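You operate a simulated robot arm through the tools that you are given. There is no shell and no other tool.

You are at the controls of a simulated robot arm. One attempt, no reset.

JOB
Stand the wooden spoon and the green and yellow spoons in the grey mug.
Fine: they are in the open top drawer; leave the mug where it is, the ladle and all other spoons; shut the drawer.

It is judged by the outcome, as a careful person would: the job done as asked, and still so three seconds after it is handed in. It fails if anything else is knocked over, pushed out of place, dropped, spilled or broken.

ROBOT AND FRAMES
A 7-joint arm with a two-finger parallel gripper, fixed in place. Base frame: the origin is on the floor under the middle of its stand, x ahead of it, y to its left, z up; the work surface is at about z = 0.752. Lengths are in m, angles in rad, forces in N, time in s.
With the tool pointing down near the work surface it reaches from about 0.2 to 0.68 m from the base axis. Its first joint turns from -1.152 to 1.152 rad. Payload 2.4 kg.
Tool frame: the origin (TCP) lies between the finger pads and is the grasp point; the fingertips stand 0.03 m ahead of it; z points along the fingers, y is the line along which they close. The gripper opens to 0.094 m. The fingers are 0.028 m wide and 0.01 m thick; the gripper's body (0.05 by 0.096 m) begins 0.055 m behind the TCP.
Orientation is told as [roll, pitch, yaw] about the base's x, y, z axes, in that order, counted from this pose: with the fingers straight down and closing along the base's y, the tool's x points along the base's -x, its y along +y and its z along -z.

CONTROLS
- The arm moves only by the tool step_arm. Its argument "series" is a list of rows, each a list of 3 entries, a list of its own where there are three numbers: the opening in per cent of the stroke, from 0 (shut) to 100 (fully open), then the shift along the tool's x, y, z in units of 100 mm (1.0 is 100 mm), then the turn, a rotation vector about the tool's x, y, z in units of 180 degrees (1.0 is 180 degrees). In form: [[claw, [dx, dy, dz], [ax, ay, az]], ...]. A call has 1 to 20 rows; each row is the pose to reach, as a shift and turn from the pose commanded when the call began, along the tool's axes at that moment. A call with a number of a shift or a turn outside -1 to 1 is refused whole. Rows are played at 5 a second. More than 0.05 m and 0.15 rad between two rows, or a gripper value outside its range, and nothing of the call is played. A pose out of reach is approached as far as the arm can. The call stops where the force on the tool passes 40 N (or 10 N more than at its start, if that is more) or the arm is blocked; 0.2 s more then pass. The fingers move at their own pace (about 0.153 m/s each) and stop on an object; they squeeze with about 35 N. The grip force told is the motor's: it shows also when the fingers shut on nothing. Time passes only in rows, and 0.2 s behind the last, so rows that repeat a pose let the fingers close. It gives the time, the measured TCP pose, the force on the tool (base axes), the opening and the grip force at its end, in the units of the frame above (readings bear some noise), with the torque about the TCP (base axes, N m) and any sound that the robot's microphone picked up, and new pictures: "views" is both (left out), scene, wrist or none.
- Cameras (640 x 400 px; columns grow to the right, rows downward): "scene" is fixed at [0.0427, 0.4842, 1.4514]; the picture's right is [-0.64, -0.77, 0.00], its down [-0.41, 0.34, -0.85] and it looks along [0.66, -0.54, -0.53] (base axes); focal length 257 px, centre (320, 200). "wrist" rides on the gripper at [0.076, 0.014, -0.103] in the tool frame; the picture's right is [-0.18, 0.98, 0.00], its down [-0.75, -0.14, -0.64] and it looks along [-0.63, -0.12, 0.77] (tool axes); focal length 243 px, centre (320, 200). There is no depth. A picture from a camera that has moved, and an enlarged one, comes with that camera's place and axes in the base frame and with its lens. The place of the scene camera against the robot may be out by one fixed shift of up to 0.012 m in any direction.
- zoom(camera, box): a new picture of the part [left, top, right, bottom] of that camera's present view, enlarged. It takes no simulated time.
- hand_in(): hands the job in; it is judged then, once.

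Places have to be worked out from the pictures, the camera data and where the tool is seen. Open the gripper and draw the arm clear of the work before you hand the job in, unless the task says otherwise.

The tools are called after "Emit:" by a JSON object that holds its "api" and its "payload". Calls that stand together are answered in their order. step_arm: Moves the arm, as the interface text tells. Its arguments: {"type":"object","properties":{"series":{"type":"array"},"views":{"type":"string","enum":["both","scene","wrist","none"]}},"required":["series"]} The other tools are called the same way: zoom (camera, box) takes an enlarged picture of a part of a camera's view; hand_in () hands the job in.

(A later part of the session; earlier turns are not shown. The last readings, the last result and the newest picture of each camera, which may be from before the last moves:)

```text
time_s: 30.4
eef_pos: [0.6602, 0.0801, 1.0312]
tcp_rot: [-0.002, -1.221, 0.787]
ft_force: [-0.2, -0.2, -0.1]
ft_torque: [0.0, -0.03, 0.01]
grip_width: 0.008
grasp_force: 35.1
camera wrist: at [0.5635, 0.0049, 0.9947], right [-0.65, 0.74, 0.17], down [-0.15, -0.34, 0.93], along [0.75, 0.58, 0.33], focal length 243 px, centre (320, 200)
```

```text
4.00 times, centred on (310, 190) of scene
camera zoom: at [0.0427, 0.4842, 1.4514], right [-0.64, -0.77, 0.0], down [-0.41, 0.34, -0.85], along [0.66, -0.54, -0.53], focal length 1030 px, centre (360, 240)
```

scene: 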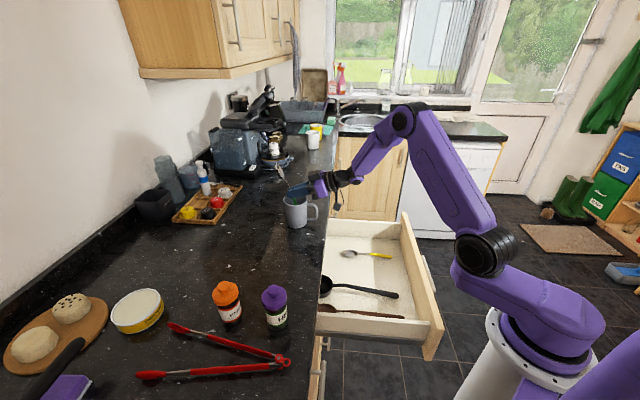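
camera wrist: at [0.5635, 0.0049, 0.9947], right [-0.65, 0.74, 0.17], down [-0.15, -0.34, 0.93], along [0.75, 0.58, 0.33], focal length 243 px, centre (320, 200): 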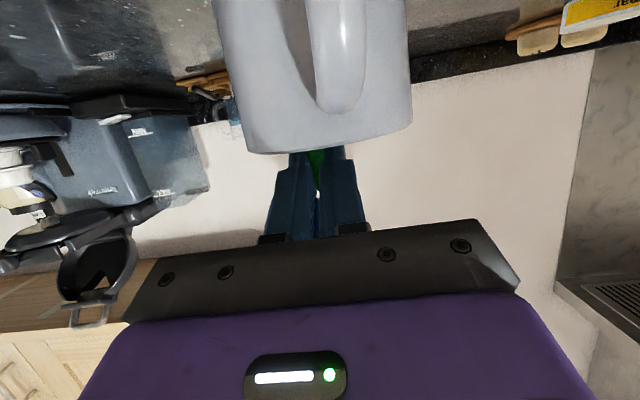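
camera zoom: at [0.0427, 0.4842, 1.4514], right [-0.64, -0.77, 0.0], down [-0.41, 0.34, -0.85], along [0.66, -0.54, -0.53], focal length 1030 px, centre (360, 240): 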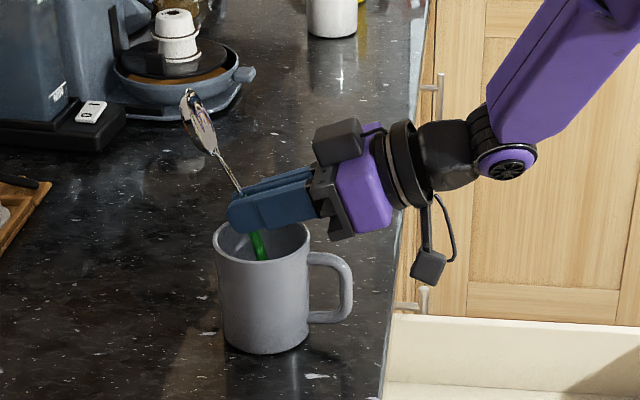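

Forces are still zero, with the handle about 45 mm inside the mug. I open only slightly, to about 13 mm, so the spoon slides down guided between the fingers.

Emit:
{"api": "step_arm", "payload": {"series": [[12, [0, 0, 0], [0, 0, 0]], [14, [0, 0, 0], [0, 0, 0]], [14, [0, 0, 0], [0, 0, 0]], [14, [0, 0, 0], [0, 0, 0]], [14, [0, 0, 0], [0, 0, 0]]], "views": "both"}}

Emit:
{"api": "zoom", "payload": {"camera": "scene", "box": [250, 140, 370, 240]}}

```text
time_s: 31.6
eef_pos: [0.6595, 0.0812, 1.0312]
tcp_rot: [-0.002, -1.221, 0.787]
ft_force: [-0.4, 0.2, 0.0]
ft_torque: [0.01, 0.0, 0.01]
grip_width: 0.0133
grasp_force: 0.1
camera wrist: at [0.5633, 0.005, 0.9947], right [-0.65, 0.74, 0.17], down [-0.14, -0.34, 0.93], along [0.75, 0.58, 0.33], focal length 243 px, centre (320, 200)
```

scene: 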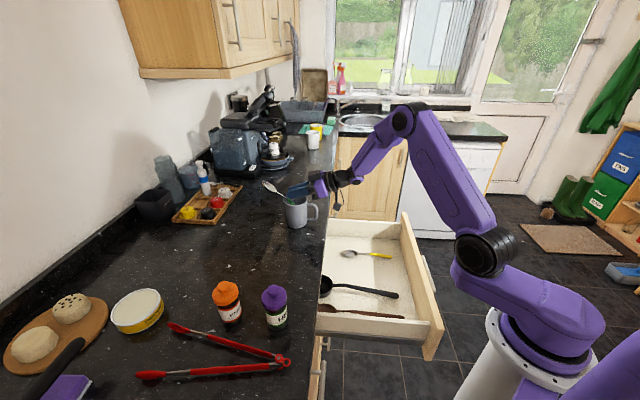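
wrist: 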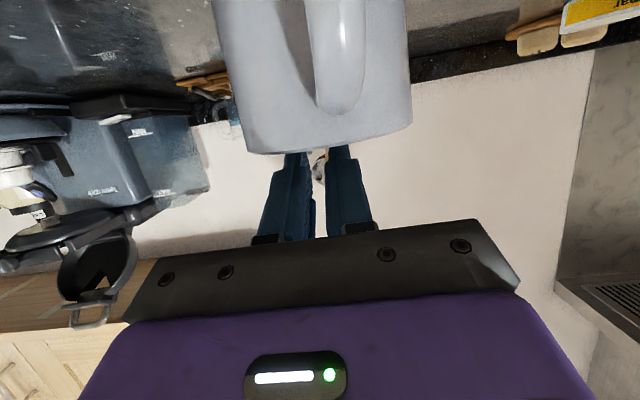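

```text
4.00 times, centred on (310, 190) of scene
camera zoom: at [0.0427, 0.4842, 1.4514], right [-0.64, -0.77, 0.0], down [-0.41, 0.34, -0.85], along [0.66, -0.54, -0.53], focal length 1030 px, centre (360, 240)
```

zoom: 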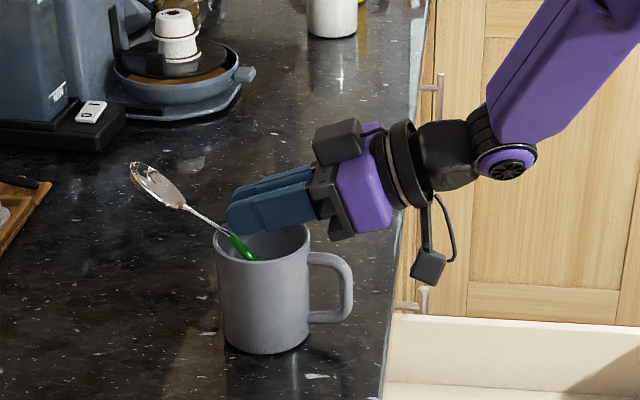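

The spoon slid down but leans strongly away from the gripper, possibly still propped by the fingers. I'll open wider, back straight out along the tool axis, and look at how it sits.

Emit:
{"api": "step_arm", "payload": {"series": [[30, [0, 0, 0], [0, 0, 0]], [45, [0, 0, -0.1], [0, 0, 0]], [45, [0, 0, -0.3], [0, 0, 0]], [45, [0, 0, -0.6], [0, 0, 0]], [45, [0, 0, -0.9], [0, 0, 0]], [45, [0, 0, -1.0], [0, 0, 0]], [45, [0, 0, -1.0], [0, 0, 0]]], "views": "both"}}

Emit:
{"api": "zoom", "payload": {"camera": "scene", "box": [250, 140, 370, 240]}}

```text
time_s: 33.2
eef_pos: [0.5916, 0.0128, 1.0652]
tcp_rot: [0.001, -1.221, 0.784]
ft_force: [0.1, -1.1, 1.2]
ft_torque: [0.0, 0.04, -0.02]
grip_width: 0.0422
grasp_force: 0.0
camera wrist: at [0.4956, -0.0642, 1.0291], right [-0.65, 0.74, 0.17], down [-0.14, -0.34, 0.93], along [0.75, 0.58, 0.33], focal length 243 px, centre (320, 200)
```

scene: 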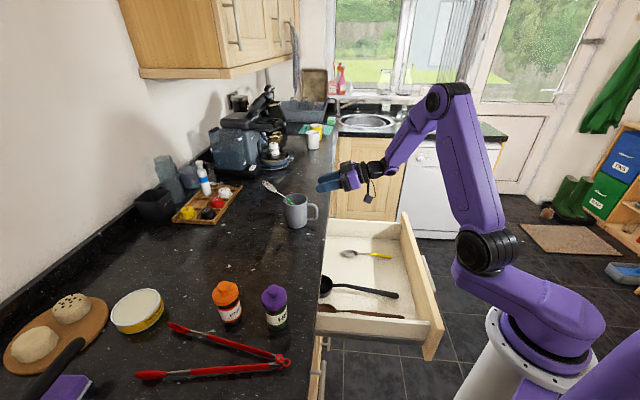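
wrist: 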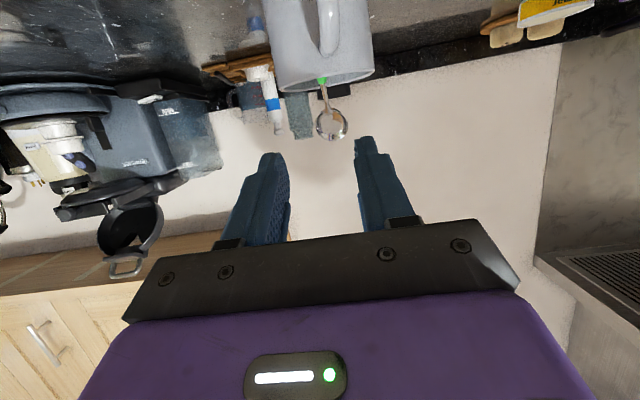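

```text
4.00 times, centred on (310, 190) of scene
camera zoom: at [0.0427, 0.4842, 1.4514], right [-0.64, -0.77, 0.0], down [-0.41, 0.34, -0.85], along [0.66, -0.54, -0.53], focal length 1030 px, centre (360, 240)
```

zoom: 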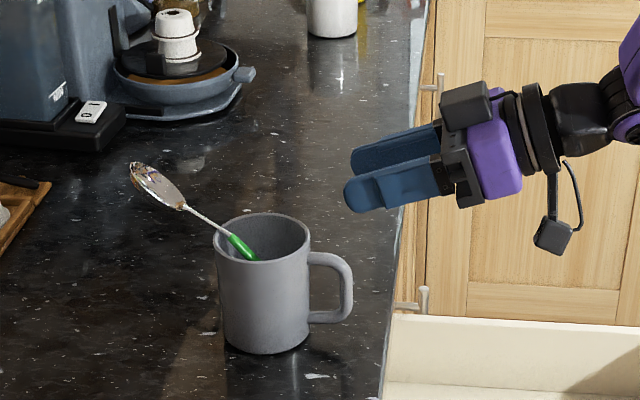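

The green spoon is in the mug but leaning about 53° with its handle wedged on the wall, not on the bottom. I'll take it by the neck just above the rim and set it down properly; first I swing the tool to a steeper 40° pose above the neck.

Emit:
{"api": "step_arm", "payload": {"series": [[60, [-0.074, 0.003, 0.143], [0, 0.0278, 0]], [60, [-0.147, 0.007, 0.287], [0, 0.0556, 0]], [60, [-0.22, 0.01, 0.43], [0, 0.0833, 0]], [60, [-0.294, 0.013, 0.574], [0, 0.1111, 0]], [60, [-0.368, 0.017, 0.717], [0, 0.1389, 0]], [60, [-0.441, 0.02, 0.861], [0, 0.1667, 0]], [60, [-0.441, 0.02, 0.861], [0, 0.1667, 0]]], "views": "both"}}

Emit:
{"api": "zoom", "payload": {"camera": "scene", "box": [250, 140, 370, 240]}}

```text
time_s: 34.8
eef_pos: [0.659, 0.0824, 1.0789]
tcp_rot: [0.0, -0.697, 0.785]
ft_force: [0.0, 0.5, 0.2]
ft_torque: [0.03, 0.0, 0.0]
grip_width: 0.0562
grasp_force: 0.1
camera wrist: at [0.5603, 0.0053, 1.1094], right [-0.6, 0.79, 0.12], down [0.22, 0.02, 0.98], along [0.77, 0.61, -0.18], focal length 243 px, centre (320, 200)
```

scene: 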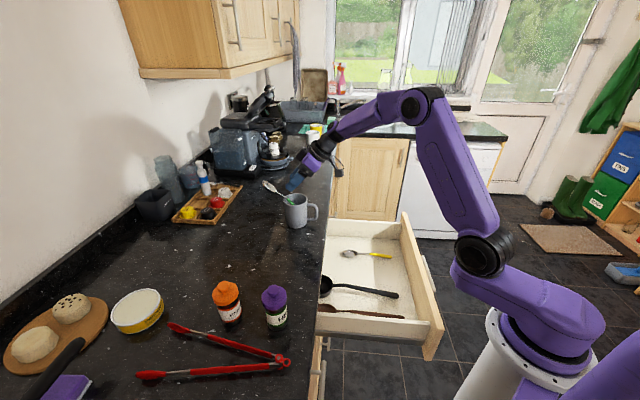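
wrist: 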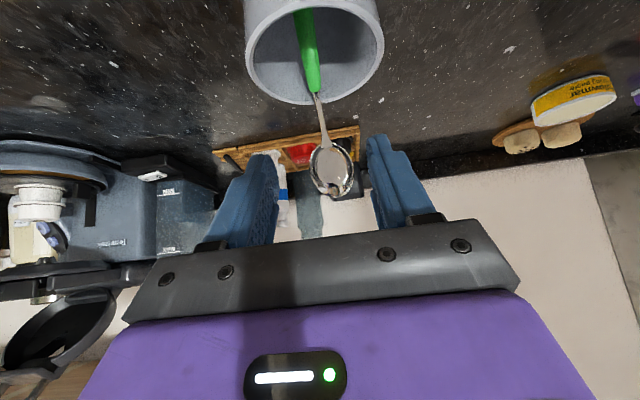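

```text
4.00 times, centred on (310, 190) of scene
camera zoom: at [0.0426, 0.4842, 1.4514], right [-0.64, -0.77, 0.0], down [-0.41, 0.33, -0.85], along [0.66, -0.54, -0.53], focal length 1030 px, centre (360, 240)
```

zoom: 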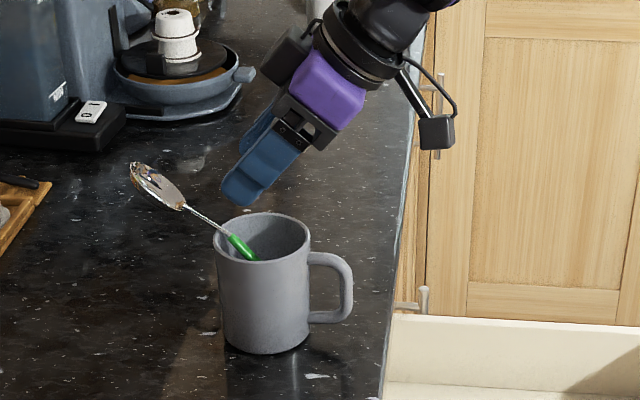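

The camera confirms the neck at about n=0.578, z=1.010, in line with the fingers. I advance 80 mm along the tool axis so the open fingers straddle it.

Emit:
{"api": "step_arm", "payload": {"series": [[60, [0, 0.01, 0.2], [0, 0, 0]], [60, [0, 0.01, 0.4], [0, 0, 0]], [60, [0, 0.01, 0.6], [0, 0, 0]], [60, [0, 0.01, 0.72], [0, 0, 0]], [60, [0, 0.01, 0.8], [0, 0, 0]], [60, [0, 0.01, 0.8], [0, 0, 0]]], "views": "both"}}

Emit:
{"api": "zoom", "payload": {"camera": "scene", "box": [250, 140, 370, 240]}}

```text
time_s: 36.2
eef_pos: [0.6957, 0.12, 1.0167]
tcp_rot: [-0.001, -0.697, 0.786]
ft_force: [-0.4, 0.3, 0.0]
ft_torque: [-0.03, -0.03, 0.0]
grip_width: 0.0563
grasp_force: 0.1
camera wrist: at [0.5977, 0.0429, 1.0471], right [-0.59, 0.8, 0.12], down [0.22, 0.02, 0.98], along [0.77, 0.61, -0.18], focal length 243 px, centre (320, 200)
```

scene: 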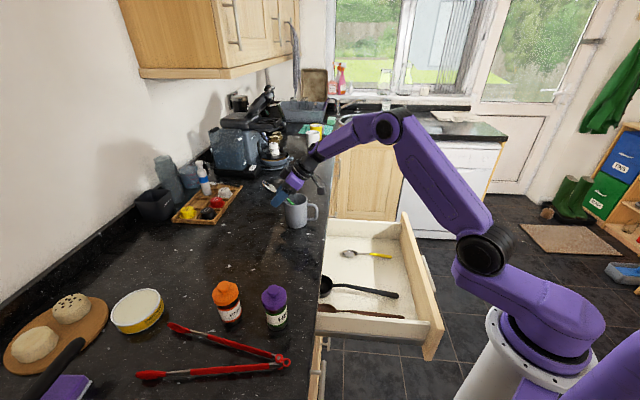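
wrist: 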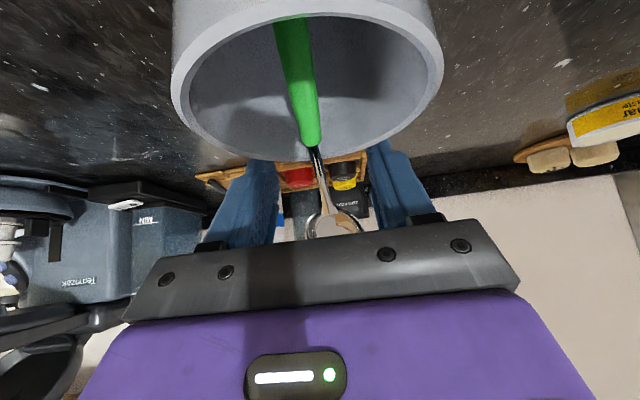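

```text
4.00 times, centred on (310, 190) of scene
camera zoom: at [0.0427, 0.4842, 1.4514], right [-0.64, -0.77, 0.0], down [-0.41, 0.34, -0.85], along [0.66, -0.54, -0.53], focal length 1030 px, centre (360, 240)
```

zoom: 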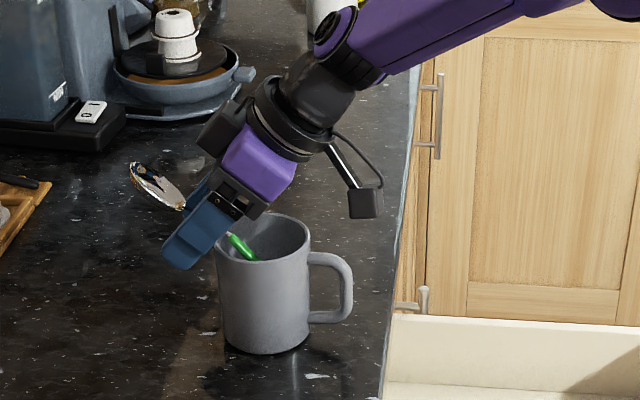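

The fingers straddle the neck just outside the far rim, with no contact. I close on the neck.

Emit:
{"api": "step_arm", "payload": {"series": [[40, [0, 0, 0], [0, 0, 0]], [20, [0, 0, 0], [0, 0, 0]], [0, [0, 0, 0], [0, 0, 0]], [0, [0, 0, 0], [0, 0, 0]], [0, [0, 0, 0], [0, 0, 0]]], "views": "both"}}

Emit:
{"api": "zoom", "payload": {"camera": "scene", "box": [250, 140, 370, 240]}}

```text
time_s: 37.4
eef_pos: [0.6958, 0.1206, 1.0179]
tcp_rot: [-0.001, -0.698, 0.786]
ft_force: [-1.3, 0.5, 0.0]
ft_torque: [0.04, -0.06, -0.01]
grip_width: 0.0083
grasp_force: 35.1
camera wrist: at [0.5976, 0.043, 1.0472], right [-0.6, 0.79, 0.12], down [0.22, 0.02, 0.98], along [0.77, 0.61, -0.18], focal length 243 px, centre (320, 200)
```

scene: 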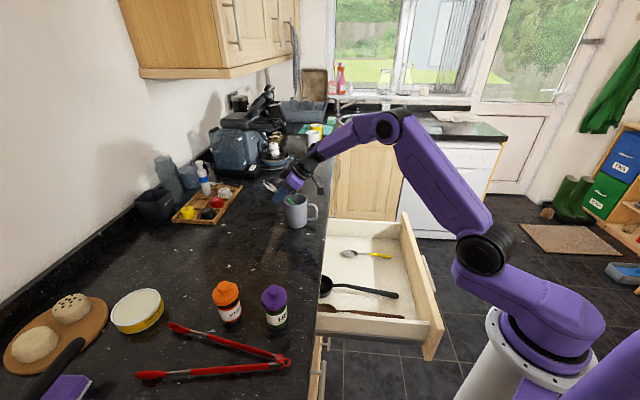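
wrist: 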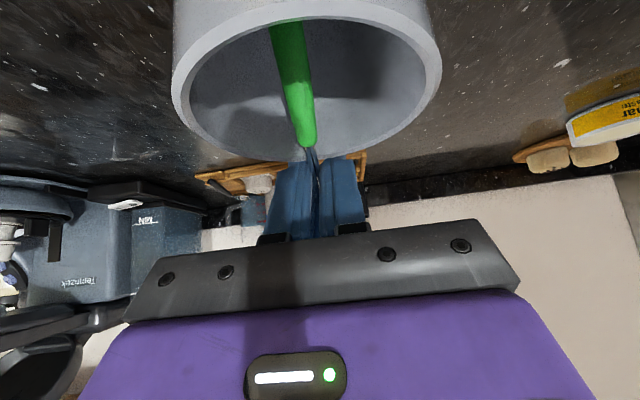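

```text
4.00 times, centred on (310, 190) of scene
camera zoom: at [0.0426, 0.4842, 1.4514], right [-0.64, -0.77, 0.0], down [-0.41, 0.33, -0.85], along [0.66, -0.54, -0.53], focal length 1030 px, centre (360, 240)
```

zoom: 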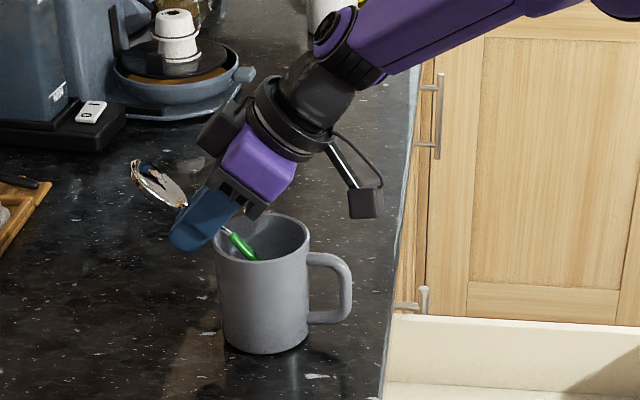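

It holds on 8.3 mm and the mug hasn't moved. I'll now draw the spoon out a centimetre along its own axis, then swing it upright with the handle end heading for the mug's bottom.

Emit:
{"api": "step_arm", "payload": {"series": [[0, [-0.05, 0, 0.003], [0, 0, 0]], [0, [-0.1, 0, 0.005], [0, 0, 0]], [0, [-0.071, 0, -0.042], [0, -0.0278, 0]], [0, [-0.042, 0, -0.089], [0, -0.0556, 0]], [0, [0.001, 0, -0.133], [0, -0.0833, 0]], [0, [0.044, 0, -0.177], [0, -0.1111, 0]], [0, [0.107, 0, -0.253], [0, -0.1472, 0]], [0, [0.169, 0, -0.329], [0, -0.1833, 0]], [0, [0.169, 0, -0.329], [0, -0.1833, 0]]], "views": "both"}}

Emit:
{"api": "zoom", "payload": {"camera": "scene", "box": [250, 140, 370, 240]}}

```text
time_s: 39.4
eef_pos: [0.6718, 0.096, 1.0311]
tcp_rot: [0.0, -1.276, 0.785]
ft_force: [-0.5, 0.0, -1.0]
ft_torque: [0.04, -0.03, -0.01]
grip_width: 0.0082
grasp_force: 35.1
camera wrist: at [0.5758, 0.0216, 0.9883], right [-0.66, 0.73, 0.18], down [-0.18, -0.38, 0.91], along [0.73, 0.56, 0.38], focal length 243 px, centre (320, 200)
```

scene: 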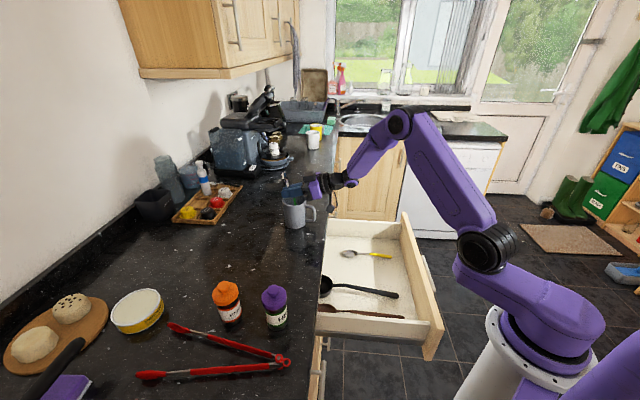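
wrist: 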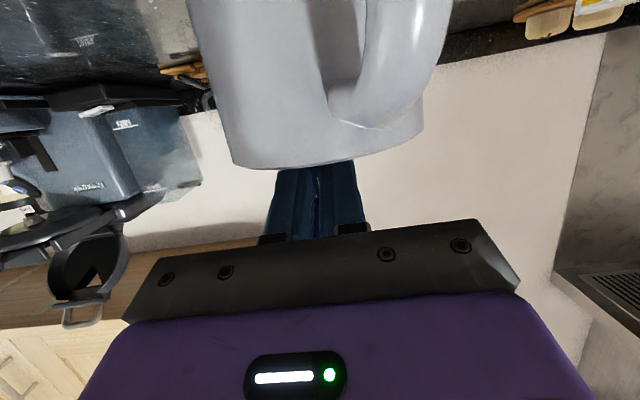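

```text
4.00 times, centred on (310, 190) of scene
camera zoom: at [0.0427, 0.4842, 1.4514], right [-0.64, -0.77, 0.0], down [-0.41, 0.34, -0.85], along [0.66, -0.54, -0.53], focal length 1030 px, centre (360, 240)
```

zoom: 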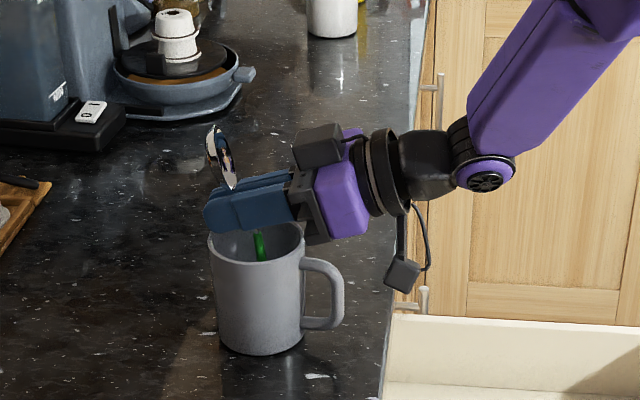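

The spoon is nearly upright, but the mug seems to have shifted a few millimetres away from the robot while I pulled. I look closer before doing anything else.

Emit:
{"api": "zoom", "payload": {"camera": "scene", "box": [280, 170, 340, 235]}}

Emit:
{"api": "zoom", "payload": {"camera": "wrist", "box": [170, 0, 470, 200]}}

```text
6.15 times, centred on (310, 202) of scene
camera zoom: at [0.0427, 0.4842, 1.4514], right [-0.64, -0.77, 0.0], down [-0.41, 0.34, -0.85], along [0.66, -0.54, -0.53], focal length 1584 px, centre (382, 185)
```

zoom: 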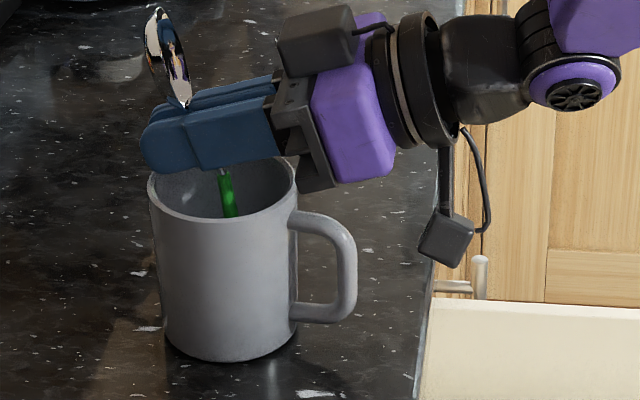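

```text
2.00 times, centred on (320, 100) of wrist
camera zoom: at [0.5758, 0.0216, 0.9883], right [-0.66, 0.73, 0.18], down [-0.18, -0.38, 0.91], along [0.73, 0.56, 0.38], focal length 485 px, centre (320, 400)
```

zoom: 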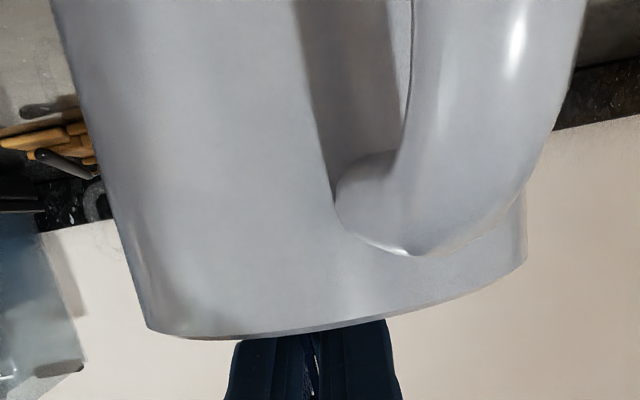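

It looks like the spoon's handle dragged the mug slightly, perhaps 4 mm, and may be pressing on its floor. I raise the spoon 8 mm and check whether the mug sits flat.

Emit:
{"api": "step_arm", "payload": {"series": [[0, [-0.038, 0, -0.012], [0, 0, 0]], [0, [-0.076, 0, -0.023], [0, 0, 0]], [0, [-0.076, 0, -0.023], [0, 0, 0]]], "views": "wrist"}}

Emit:
{"api": "zoom", "payload": {"camera": "scene", "box": [280, 170, 340, 235]}}

```text
time_s: 40.2
eef_pos: [0.6703, 0.0947, 1.0387]
tcp_rot: [-0.001, -1.273, 0.786]
ft_force: [0.9, -0.5, -1.2]
ft_torque: [-0.04, 0.03, 0.01]
grip_width: 0.0083
grasp_force: 35.0
camera wrist: at [0.5756, 0.0208, 0.9956], right [-0.66, 0.73, 0.18], down [-0.18, -0.38, 0.91], along [0.73, 0.57, 0.38], focal length 243 px, centre (320, 200)
```

wrist: 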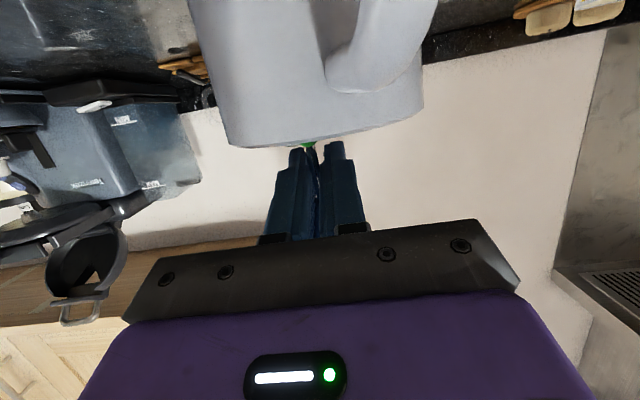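

```text
6.15 times, centred on (310, 202) of scene
camera zoom: at [0.0427, 0.4842, 1.4514], right [-0.64, -0.77, 0.0], down [-0.41, 0.34, -0.85], along [0.66, -0.54, -0.53], focal length 1584 px, centre (382, 185)
```

zoom: 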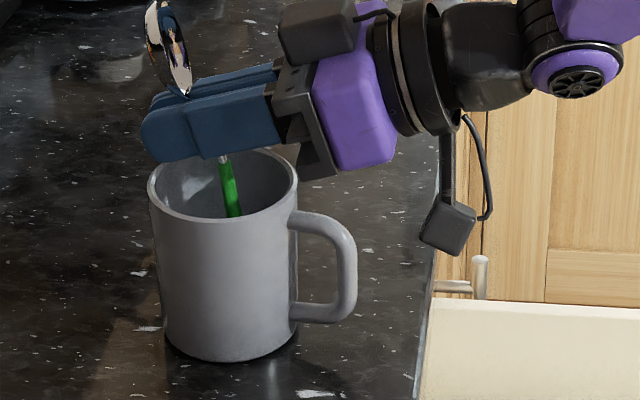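

The mug stands flat and only slid about 4 mm; I'll be careful not to drag it again. I lower the spoon 9 mm back toward the mug's floor and open the fingers.

Emit:
{"api": "step_arm", "payload": {"series": [[0, [0.043, 0, 0.013], [0, 0, 0]], [0, [0.086, 0, 0.026], [0, 0, 0]], [25, [0.086, 0, 0.026], [0, 0, 0]], [50, [0.086, 0, 0.026], [0, 0, 0]], [50, [0.086, 0, 0.026], [0, 0, 0]], [50, [0.086, 0, 0.026], [0, 0, 0]]], "views": "wrist"}}

Emit:
{"api": "zoom", "payload": {"camera": "scene", "box": [280, 170, 340, 235]}}

```text
time_s: 41.6
eef_pos: [0.6707, 0.0943, 1.0292]
tcp_rot: [0.001, -1.273, 0.784]
ft_force: [0.1, -0.2, -0.5]
ft_torque: [-0.03, 0.0, -0.03]
grip_width: 0.047
grasp_force: 0.1
camera wrist: at [0.5752, 0.0211, 0.986], right [-0.66, 0.73, 0.18], down [-0.18, -0.38, 0.91], along [0.73, 0.57, 0.38], focal length 243 px, centre (320, 200)
```

wrist: 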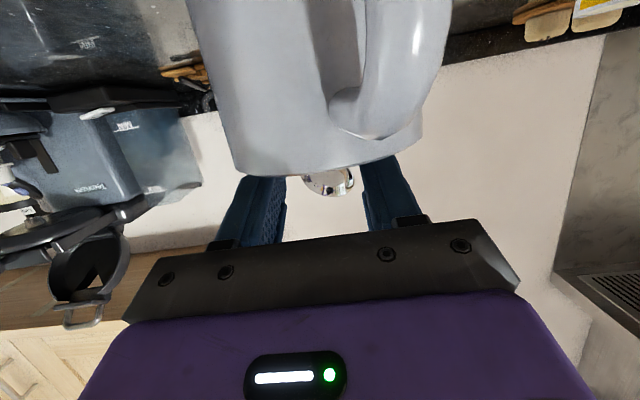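

```text
6.15 times, centred on (310, 202) of scene
camera zoom: at [0.0427, 0.4842, 1.4514], right [-0.64, -0.77, 0.0], down [-0.41, 0.34, -0.85], along [0.66, -0.54, -0.53], focal length 1584 px, centre (382, 185)
```

zoom: 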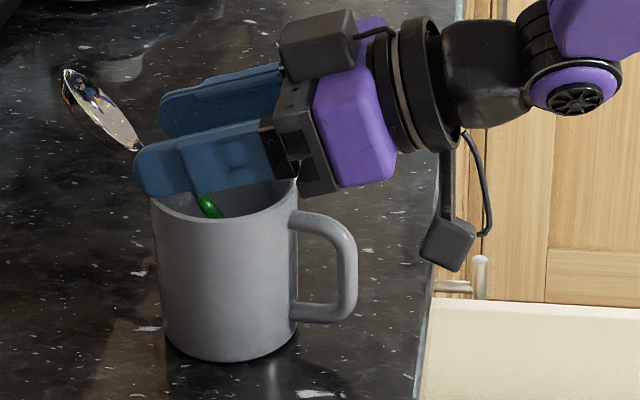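

The spoon sits deeper now and leans on the far rim. I back the open gripper out along its own axis.

Emit:
{"api": "step_arm", "payload": {"series": [[50, [0, 0, -0.1], [0, 0, 0]], [50, [0, 0, -0.3], [0, 0, 0]], [50, [0, 0, -0.6], [0, 0, 0]], [50, [0, 0, -0.9], [0, 0, 0]], [50, [-0.2, 0, -1.0], [0, 0, 0]], [50, [-0.4, 0, -1.0], [0, 0, 0]]], "views": "wrist"}}

Emit:
{"api": "zoom", "payload": {"camera": "scene", "box": [280, 170, 340, 235]}}

```text
time_s: 43.0
eef_pos: [0.6117, 0.0368, 1.0967]
tcp_rot: [0.0, -1.274, 0.785]
ft_force: [-0.4, -0.1, -0.5]
ft_torque: [0.03, -0.01, -0.02]
grip_width: 0.0469
grasp_force: 0.1
camera wrist: at [0.5164, -0.0382, 1.0539], right [-0.66, 0.73, 0.18], down [-0.18, -0.38, 0.91], along [0.73, 0.57, 0.38], focal length 243 px, centre (320, 200)
```

wrist: 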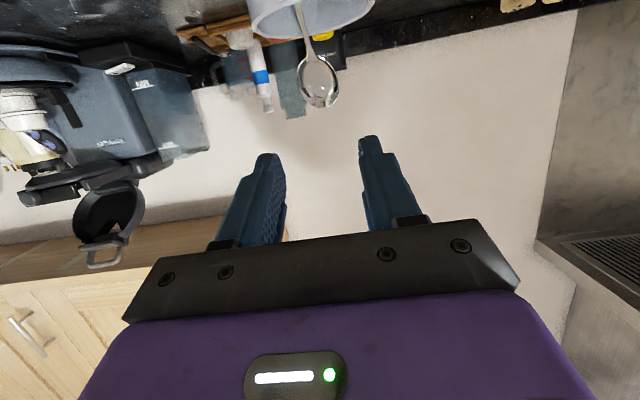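

```text
6.15 times, centred on (310, 202) of scene
camera zoom: at [0.0427, 0.4842, 1.4514], right [-0.64, -0.77, 0.0], down [-0.41, 0.34, -0.85], along [0.66, -0.54, -0.53], focal length 1584 px, centre (382, 185)
```

zoom: 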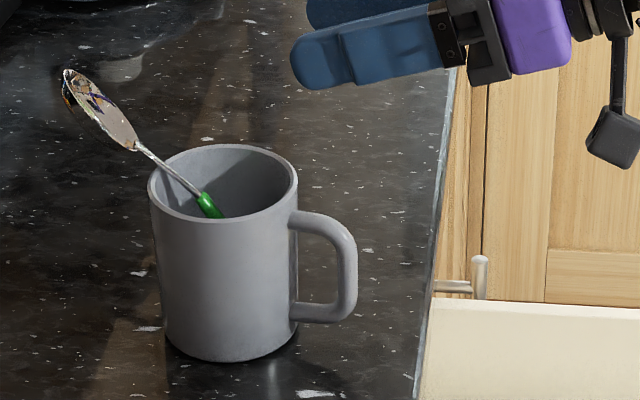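

Now the green spoon's handle rests on the mug's floor with a lean of about 40°, and it holds steady. I retreat over the drawer and turn the tool back to pointing straight down.

Emit:
{"api": "step_arm", "payload": {"series": [[50, [0.018, -0.017, -0.09], [0, 0.0369, 0]], [50, [0.036, -0.035, -0.18], [0, 0.0737, 0]], [50, [0.054, -0.052, -0.27], [0, 0.1106, 0]], [50, [0.072, -0.07, -0.36], [0, 0.1475, 0]], [50, [0.09, -0.087, -0.45], [0, 0.1843, 0]], [50, [0.107, -0.105, -0.54], [0, 0.2212, 0]], [50, [0.125, -0.122, -0.63], [0, 0.258, 0]], [50, [0.143, -0.14, -0.72], [0, 0.2949, 0]], [50, [0.161, -0.157, -0.81], [0, 0.3318, 0]], [50, [0.179, -0.175, -0.9], [0, 0.3686, 0]], [50, [0.197, -0.192, -0.985], [0, 0.4055, 0]], [50, [0.197, -0.192, -0.985], [0, 0.4055, 0]]], "views": "both"}}

```text
time_s: 45.6
eef_pos: [0.5538, -0.0469, 1.1076]
tcp_rot: [0.0, 0.002, 0.787]
ft_force: [1.0, -0.9, 0.0]
ft_torque: [0.02, -0.01, 0.01]
grip_width: 0.0466
grasp_force: 0.0
camera wrist: at [0.4901, -0.0908, 1.2103], right [-0.56, 0.83, 0.0], down [0.63, 0.43, 0.64], along [0.53, 0.36, -0.77], focal length 243 px, centre (320, 200)
```

scene: 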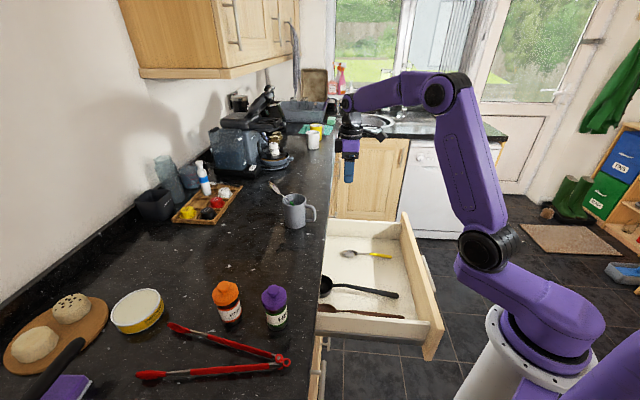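
wrist: 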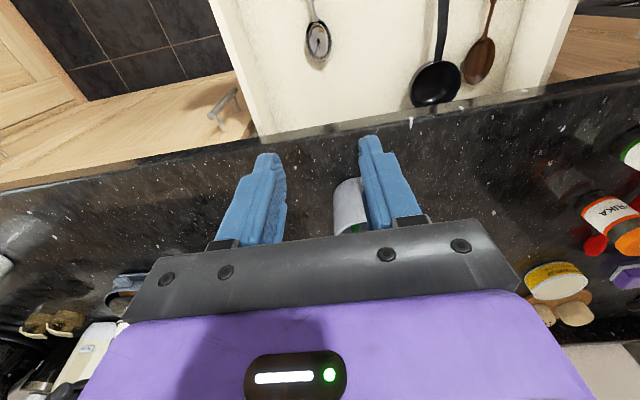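

The green spoon stayed put. I move back over the yellow spoon's neck near (0.510,-0.092) and descend part way.

Emit:
{"api": "step_arm", "payload": {"series": [[50, [0.25, 0, 0.2], [0, 0, 0]], [50, [0.5, 0, 0.45], [0, 0, 0]], [50, [0.623, -0.01, 0.75], [0, 0, 0]], [50, [0.623, -0.01, 1.0], [0, 0, 0]]], "views": "none"}}

Emit:
{"api": "step_arm", "payload": {"series": [[50, [0, 0, 0.3], [0, 0, 0]], [50, [0, 0, 0.6], [0, 0, 0]], [50, [0, 0, 0.9], [0, 0, 0]], [50, [0, 0, 1.0], [0, 0, 0]], [50, [0, 0, 1.0], [0, 0, 0]]], "views": "wrist"}}

Emit:
{"api": "zoom", "payload": {"camera": "wrist", "box": [230, 0, 430, 200]}}

```text
time_s: 46.6
eef_pos: [0.5088, -0.0937, 1.0064]
tcp_rot: [0.001, -0.001, 0.785]
ft_force: [0.3, 0.4, 1.0]
ft_torque: [-0.02, 0.02, -0.01]
grip_width: 0.0471
grasp_force: 0.0
```

```text
time_s: 47.8
eef_pos: [0.5102, -0.0933, 0.9069]
tcp_rot: [-0.001, 0.0, 0.785]
ft_force: [-0.4, -0.5, -0.1]
ft_torque: [-0.02, -0.01, 0.0]
grip_width: 0.0469
grasp_force: 0.1
camera wrist: at [0.446, -0.137, 1.009], right [-0.56, 0.83, 0.0], down [0.63, 0.43, 0.64], along [0.53, 0.36, -0.77], focal length 243 px, centre (320, 200)
```

wrist: 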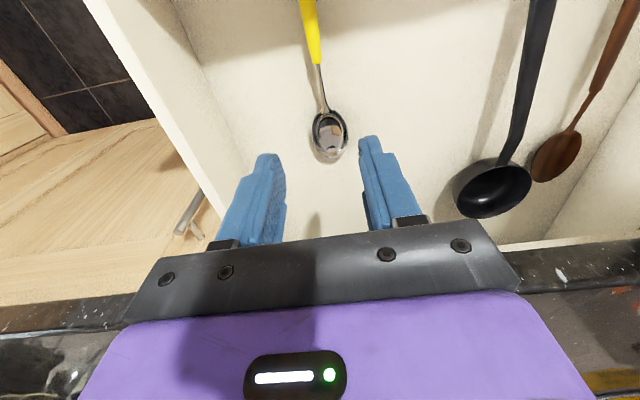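

```text
2.00 times, centred on (330, 100) of wrist
camera zoom: at [0.446, -0.137, 1.009], right [-0.56, 0.83, 0.0], down [0.63, 0.43, 0.64], along [0.53, 0.36, -0.77], focal length 485 px, centre (300, 400)
```

zoom: 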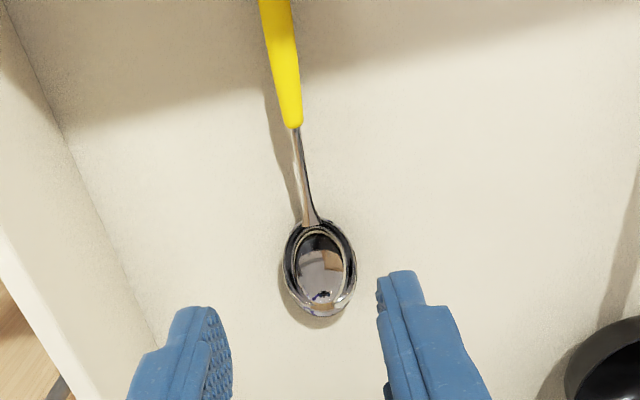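

The yellow neck runs from (0.487,-0.113) to the bowl root at (0.517,-0.081). I'll aim near the root, where it is higher and wider, and go down to 0.807.

Emit:
{"api": "step_arm", "payload": {"series": [[40, [-0.015, 0.03, 0.25], [0, 0, 0]], [40, [-0.015, 0.03, 0.5], [0, 0, 0]], [40, [-0.015, 0.03, 0.75], [0, 0, 0]], [40, [-0.015, 0.03, 1.0], [0, 0, 0]], [40, [-0.015, 0.03, 1.0], [0, 0, 0]]], "views": "wrist"}}

Emit:
{"api": "zoom", "payload": {"camera": "wrist", "box": [220, 60, 440, 250]}}

```text
time_s: 49.0
eef_pos: [0.5097, -0.0905, 0.8078]
tcp_rot: [0.001, 0.0, 0.786]
ft_force: [-0.6, 0.6, 0.1]
ft_torque: [0.02, -0.02, -0.03]
grip_width: 0.0373
grasp_force: 0.0
camera wrist: at [0.4453, -0.1332, 0.9105], right [-0.56, 0.83, 0.0], down [0.63, 0.43, 0.64], along [0.53, 0.36, -0.77], focal length 243 px, centre (320, 200)
```

wrist: 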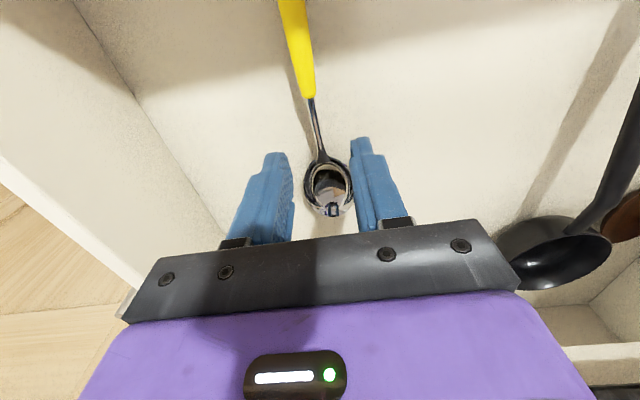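

```text
2.11 times, centred on (330, 155) of wrist
camera zoom: at [0.4453, -0.1332, 0.9105], right [-0.56, 0.83, 0.0], down [0.63, 0.43, 0.64], along [0.53, 0.36, -0.77], focal length 511 px, centre (299, 295)
```

zoom: 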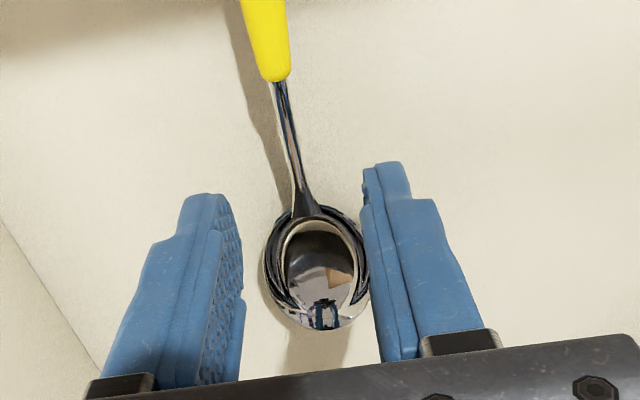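

Root measured at n≈0.306, 10 mm ahead of the TCP, so the finger pads will cover neck and root. I go down the remaining 27 mm.

Emit:
{"api": "step_arm", "payload": {"series": [[40, [0, 0.01, 0.1], [0, 0, 0]], [40, [0, 0.01, 0.2], [0, 0, 0]], [40, [0, 0.01, 0.25], [0, 0, 0]], [40, [0, 0.01, 0.275], [0, 0, 0]], [40, [0, 0.01, 0.275], [0, 0, 0]]], "views": "wrist"}}

```text
time_s: 50.2
eef_pos: [0.5094, -0.0882, 0.7821]
tcp_rot: [-0.001, -0.002, 0.785]
ft_force: [-2.3, 1.8, 24.9]
ft_torque: [0.3, 0.66, 0.02]
grip_width: 0.0389
grasp_force: 1.5
camera wrist: at [0.4458, -0.1319, 0.8845], right [-0.57, 0.82, 0.0], down [0.63, 0.43, 0.64], along [0.53, 0.36, -0.77], focal length 243 px, centre (320, 200)
```

wrist: 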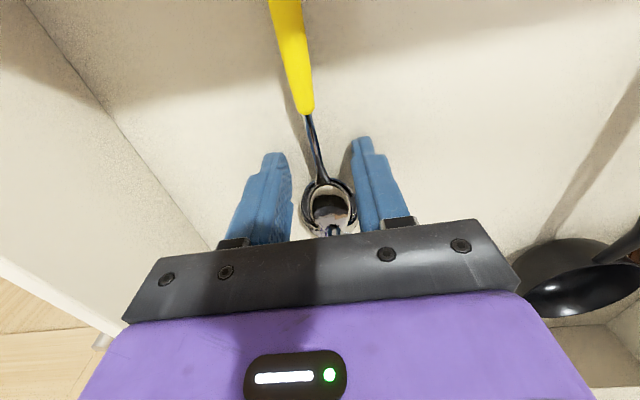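

The right fingertip is pressing on the drawer floor (25 N), so the tips are at floor level. I ease up 1.5 mm and close.

Emit:
{"api": "step_arm", "payload": {"series": [[40, [0, 0, -0.015], [0, 0, 0]], [30, [0, 0, -0.015], [0, 0, 0]], [10, [0, 0, -0.015], [0, 0, 0]], [0, [0, 0, -0.015], [0, 0, 0]], [0, [0, 0, -0.015], [0, 0, 0]], [0, [0, 0, -0.015], [0, 0, 0]]], "views": "wrist"}}

```text
time_s: 51.6
eef_pos: [0.5089, -0.0885, 0.7816]
tcp_rot: [0.001, 0.001, 0.786]
ft_force: [0.5, -1.0, 0.7]
ft_torque: [-0.03, -0.04, -0.03]
grip_width: 0.0037
grasp_force: 34.6
camera wrist: at [0.4449, -0.1323, 0.8847], right [-0.56, 0.83, 0.0], down [0.63, 0.43, 0.64], along [0.53, 0.36, -0.77], focal length 243 px, centre (320, 200)
```

wrist: 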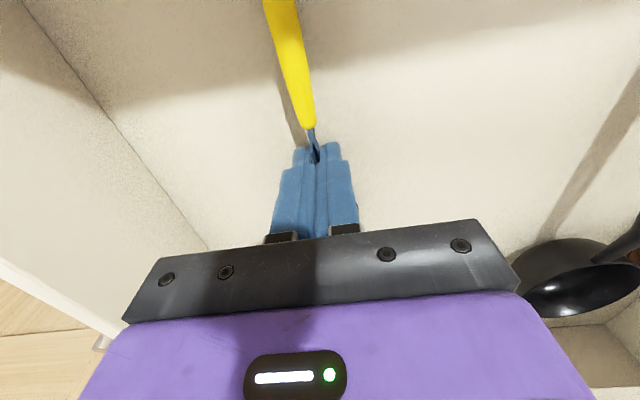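

It closed on 3.7 mm, the bare neck. I lift very gently by 15 mm and check whether it holds this time.

Emit:
{"api": "step_arm", "payload": {"series": [[0, [0, 0, -0.02], [0, 0, 0]], [0, [0, 0, -0.04], [0, 0, 0]], [0, [0, 0, -0.08], [0, 0, 0]], [0, [0, 0, -0.12], [0, 0, 0]], [0, [0, 0, -0.15], [0, 0, 0]], [0, [0, 0, -0.15], [0, 0, 0]]], "views": "wrist"}}

```text
time_s: 53.0
eef_pos: [0.509, -0.088, 0.7966]
tcp_rot: [-0.001, -0.001, 0.784]
ft_force: [-0.6, 0.0, -0.2]
ft_torque: [0.0, 0.02, 0.0]
grip_width: 0.0035
grasp_force: 35.1
camera wrist: at [0.4452, -0.1322, 0.8994], right [-0.56, 0.83, 0.0], down [0.63, 0.43, 0.64], along [0.53, 0.36, -0.77], focal length 243 px, centre (320, 200)
```

wrist: 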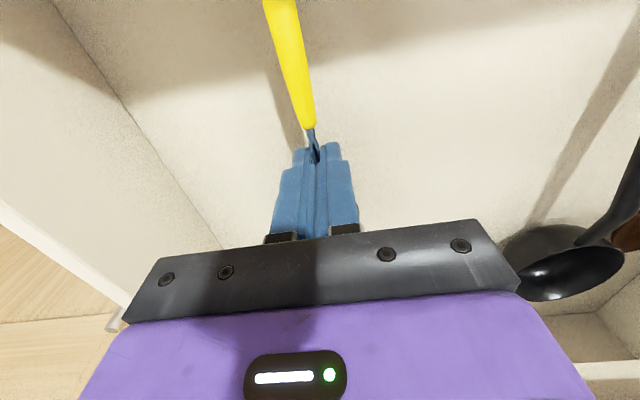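

It holds at 3.5 mm and the yellow spoon has risen with the fingers. I continue upward smoothly, watching the width.

Emit:
{"api": "step_arm", "payload": {"series": [[0, [0, 0, -0.08], [0, 0, 0]], [0, [0, 0, -0.2], [0, 0, 0]], [0, [0, 0, -0.35], [0, 0, 0]], [0, [0, 0, -0.5], [0, 0, 0]], [0, [0, 0, -0.65], [0, 0, 0]], [0, [0, 0, -0.8], [0, 0, 0]], [0, [0, 0, -0.92], [0, 0, 0]], [0, [0, 0, -1.0], [0, 0, 0]]], "views": "wrist"}}

```text
time_s: 54.8
eef_pos: [0.5083, -0.0887, 0.8967]
tcp_rot: [0.0, -0.001, 0.785]
ft_force: [-0.4, 0.9, -0.7]
ft_torque: [0.03, 0.0, 0.01]
grip_width: 0.0035
grasp_force: 34.8
camera wrist: at [0.4446, -0.1317, 0.9989], right [-0.56, 0.83, 0.0], down [0.63, 0.43, 0.64], along [0.53, 0.36, -0.77], focal length 243 px, centre (320, 200)
```

wrist: 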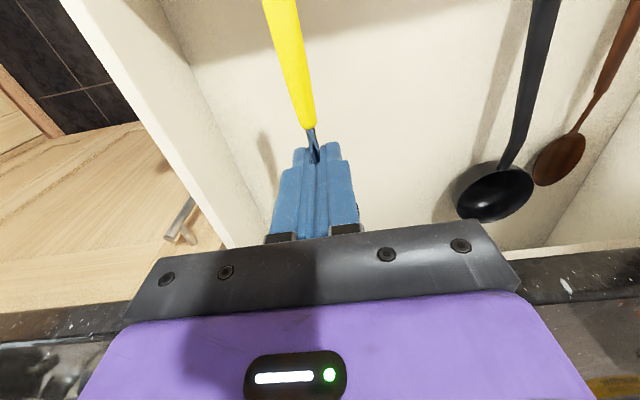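

Still held. I lift on to about z = 1.13.

Emit:
{"api": "step_arm", "payload": {"series": [[0, [0, 0, -0.1], [0, 0, 0]], [0, [0, 0, -0.25], [0, 0, 0]], [0, [0, 0, -0.4], [0, 0, 0]], [0, [0, 0, -0.55], [0, 0, 0]], [0, [0, 0, -0.7], [0, 0, 0]], [0, [0, 0, -0.85], [0, 0, 0]], [0, [0, 0, -1.0], [0, 0, 0]]], "views": "none"}}

Emit:
{"api": "step_arm", "payload": {"series": [[0, [0, 0, -0.15], [0, 0, 0]], [0, [0, 0, -0.3], [0, 0, 0]], [0, [0, 0, -0.45], [0, 0, 0]], [0, [0, 0, -0.6], [0, 0, 0]], [0, [0, 0, -0.75], [0, 0, 0]], [0, [0, 0, -0.9], [0, 0, 0]], [0, [0, 0, -1.0], [0, 0, 0]]], "views": "both"}}

```text
time_s: 56.4
eef_pos: [0.5075, -0.0891, 0.998]
tcp_rot: [0.0, 0.0, 0.786]
ft_force: [0.0, -0.3, -0.1]
ft_torque: [-0.02, -0.02, -0.01]
grip_width: 0.0035
grasp_force: 35.2
```

```text
time_s: 58.0
eef_pos: [0.5087, -0.0895, 1.0953]
tcp_rot: [-0.001, 0.0, 0.786]
ft_force: [0.8, 0.0, -1.6]
ft_torque: [0.02, 0.02, 0.01]
grip_width: 0.0034
grasp_force: 34.9
camera wrist: at [0.4448, -0.1322, 1.1984], right [-0.56, 0.83, 0.0], down [0.63, 0.43, 0.64], along [0.53, 0.36, -0.77], focal length 243 px, centre (320, 200)
```

scene: 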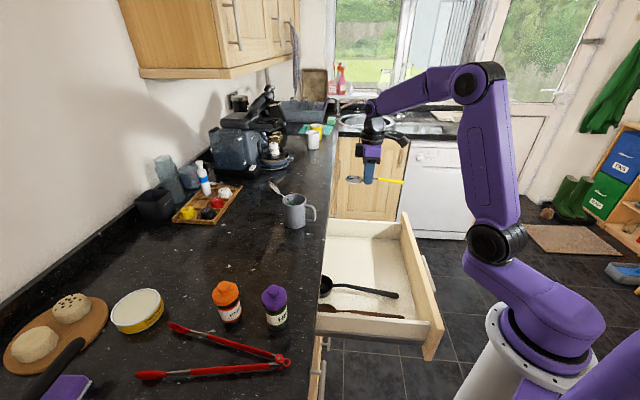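
wrist: 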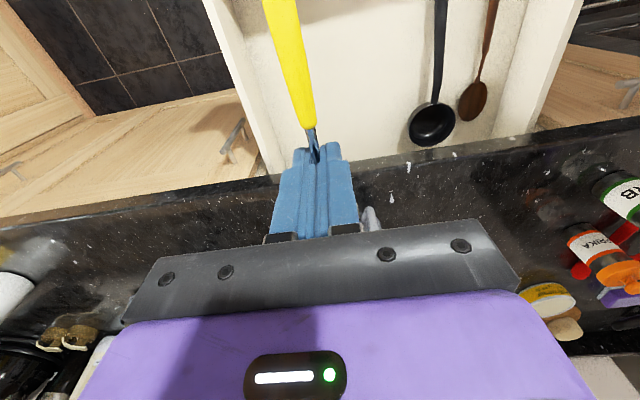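

The yellow spoon is secure. I turn the yaw 25° further, so it will lean in a different direction from the green one, and rise 50 mm to clear the rim later.

Emit:
{"api": "step_arm", "payload": {"series": [[0, [0, 0, -0.1], [0, 0, -0.0278]], [0, [0, 0, -0.2], [0, 0, -0.0556]], [0, [0, 0, -0.3], [0, 0, -0.0833]], [0, [0, 0, -0.4], [0, 0, -0.1111]], [0, [0, 0, -0.5], [0, 0, -0.1389]], [0, [0, 0, -0.5], [0, 0, -0.1389]]], "views": "none"}}

Emit:
{"api": "step_arm", "payload": {"series": [[0, [0, 0, 0], [0, -0.0379, 0]], [0, [0, 0, 0], [0, -0.0758, 0]], [0, [0, 0, 0], [0, -0.1136, 0]], [0, [0, 0, 0], [0, -0.1515, 0]], [0, [0, 0, 0], [0, -0.1894, 0]], [0, [0, 0, 0], [0, -0.2273, 0]], [0, [0, 0, 0], [0, -0.2652, 0]], [0, [0, 0, 0], [0, -0.303, 0]], [0, [0, 0, 0], [0, -0.3409, 0]], [0, [0, 0, 0], [0, -0.3788, 0]], [0, [0, 0, 0], [0, -0.4167, 0]], [0, [0, 0, 0], [0, -0.4167, 0]]], "views": "both"}}

```text
time_s: 59.4
eef_pos: [0.5101, -0.0876, 1.1457]
tcp_rot: [0.0, 0.0, 1.225]
ft_force: [-0.1, 0.1, -0.9]
ft_torque: [0.03, 0.0, 0.04]
grip_width: 0.0034
grasp_force: 34.9
```

```text
time_s: 62.0
eef_pos: [0.5096, -0.0886, 1.1467]
tcp_rot: [-0.002, -1.31, 1.22]
ft_force: [0.7, -0.3, -0.3]
ft_torque: [-0.03, -0.03, -0.02]
grip_width: 0.0038
grasp_force: 35.3
camera wrist: at [0.4547, -0.1952, 1.0999], right [-0.91, 0.38, 0.18], down [-0.01, -0.45, 0.89], along [0.42, 0.81, 0.41], focal length 243 px, centre (320, 200)
```

scene: 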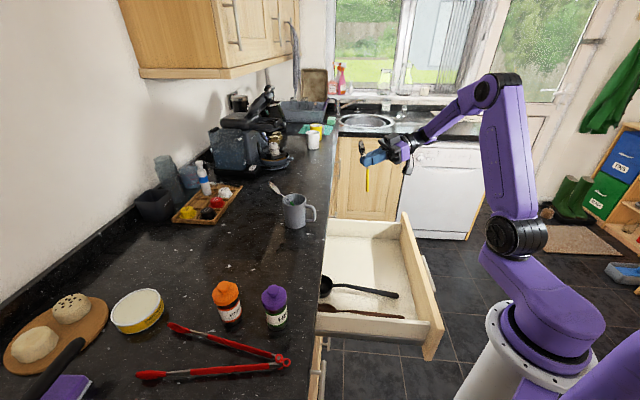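
wrist: 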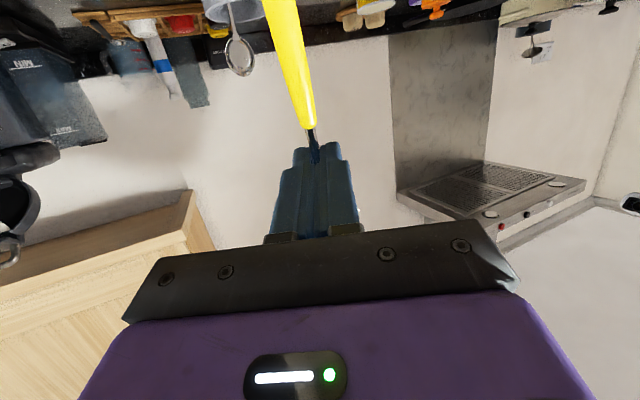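

Pose reached: tool azimuth 70°, tilt 75°, spoon near vertical. I zoom to see how it hangs and where its handle end is.

Emit:
{"api": "zoom", "payload": {"camera": "scene", "box": [260, 120, 420, 240]}}

Emit:
{"api": "zoom", "payload": {"camera": "wrist", "box": [180, 0, 400, 140]}}

```text
3.33 times, centred on (340, 180) of scene
camera zoom: at [0.0427, 0.4842, 1.4514], right [-0.64, -0.77, 0.0], down [-0.41, 0.34, -0.85], along [0.66, -0.54, -0.53], focal length 858 px, centre (253, 267)
```

zoom: 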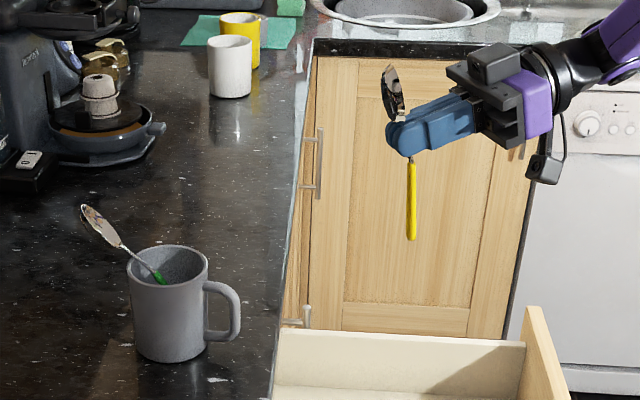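

```text
2.86 times, centred on (290, 70) of wrist
camera zoom: at [0.4547, -0.1952, 1.0999], right [-0.91, 0.38, 0.18], down [-0.01, -0.45, 0.89], along [0.42, 0.81, 0.41], focal length 693 px, centre (406, 571)
```

zoom: 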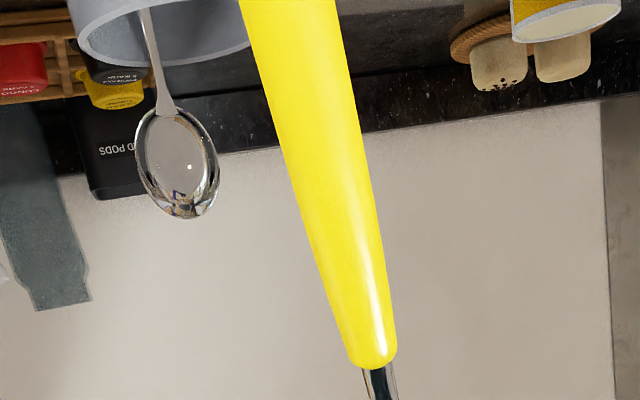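

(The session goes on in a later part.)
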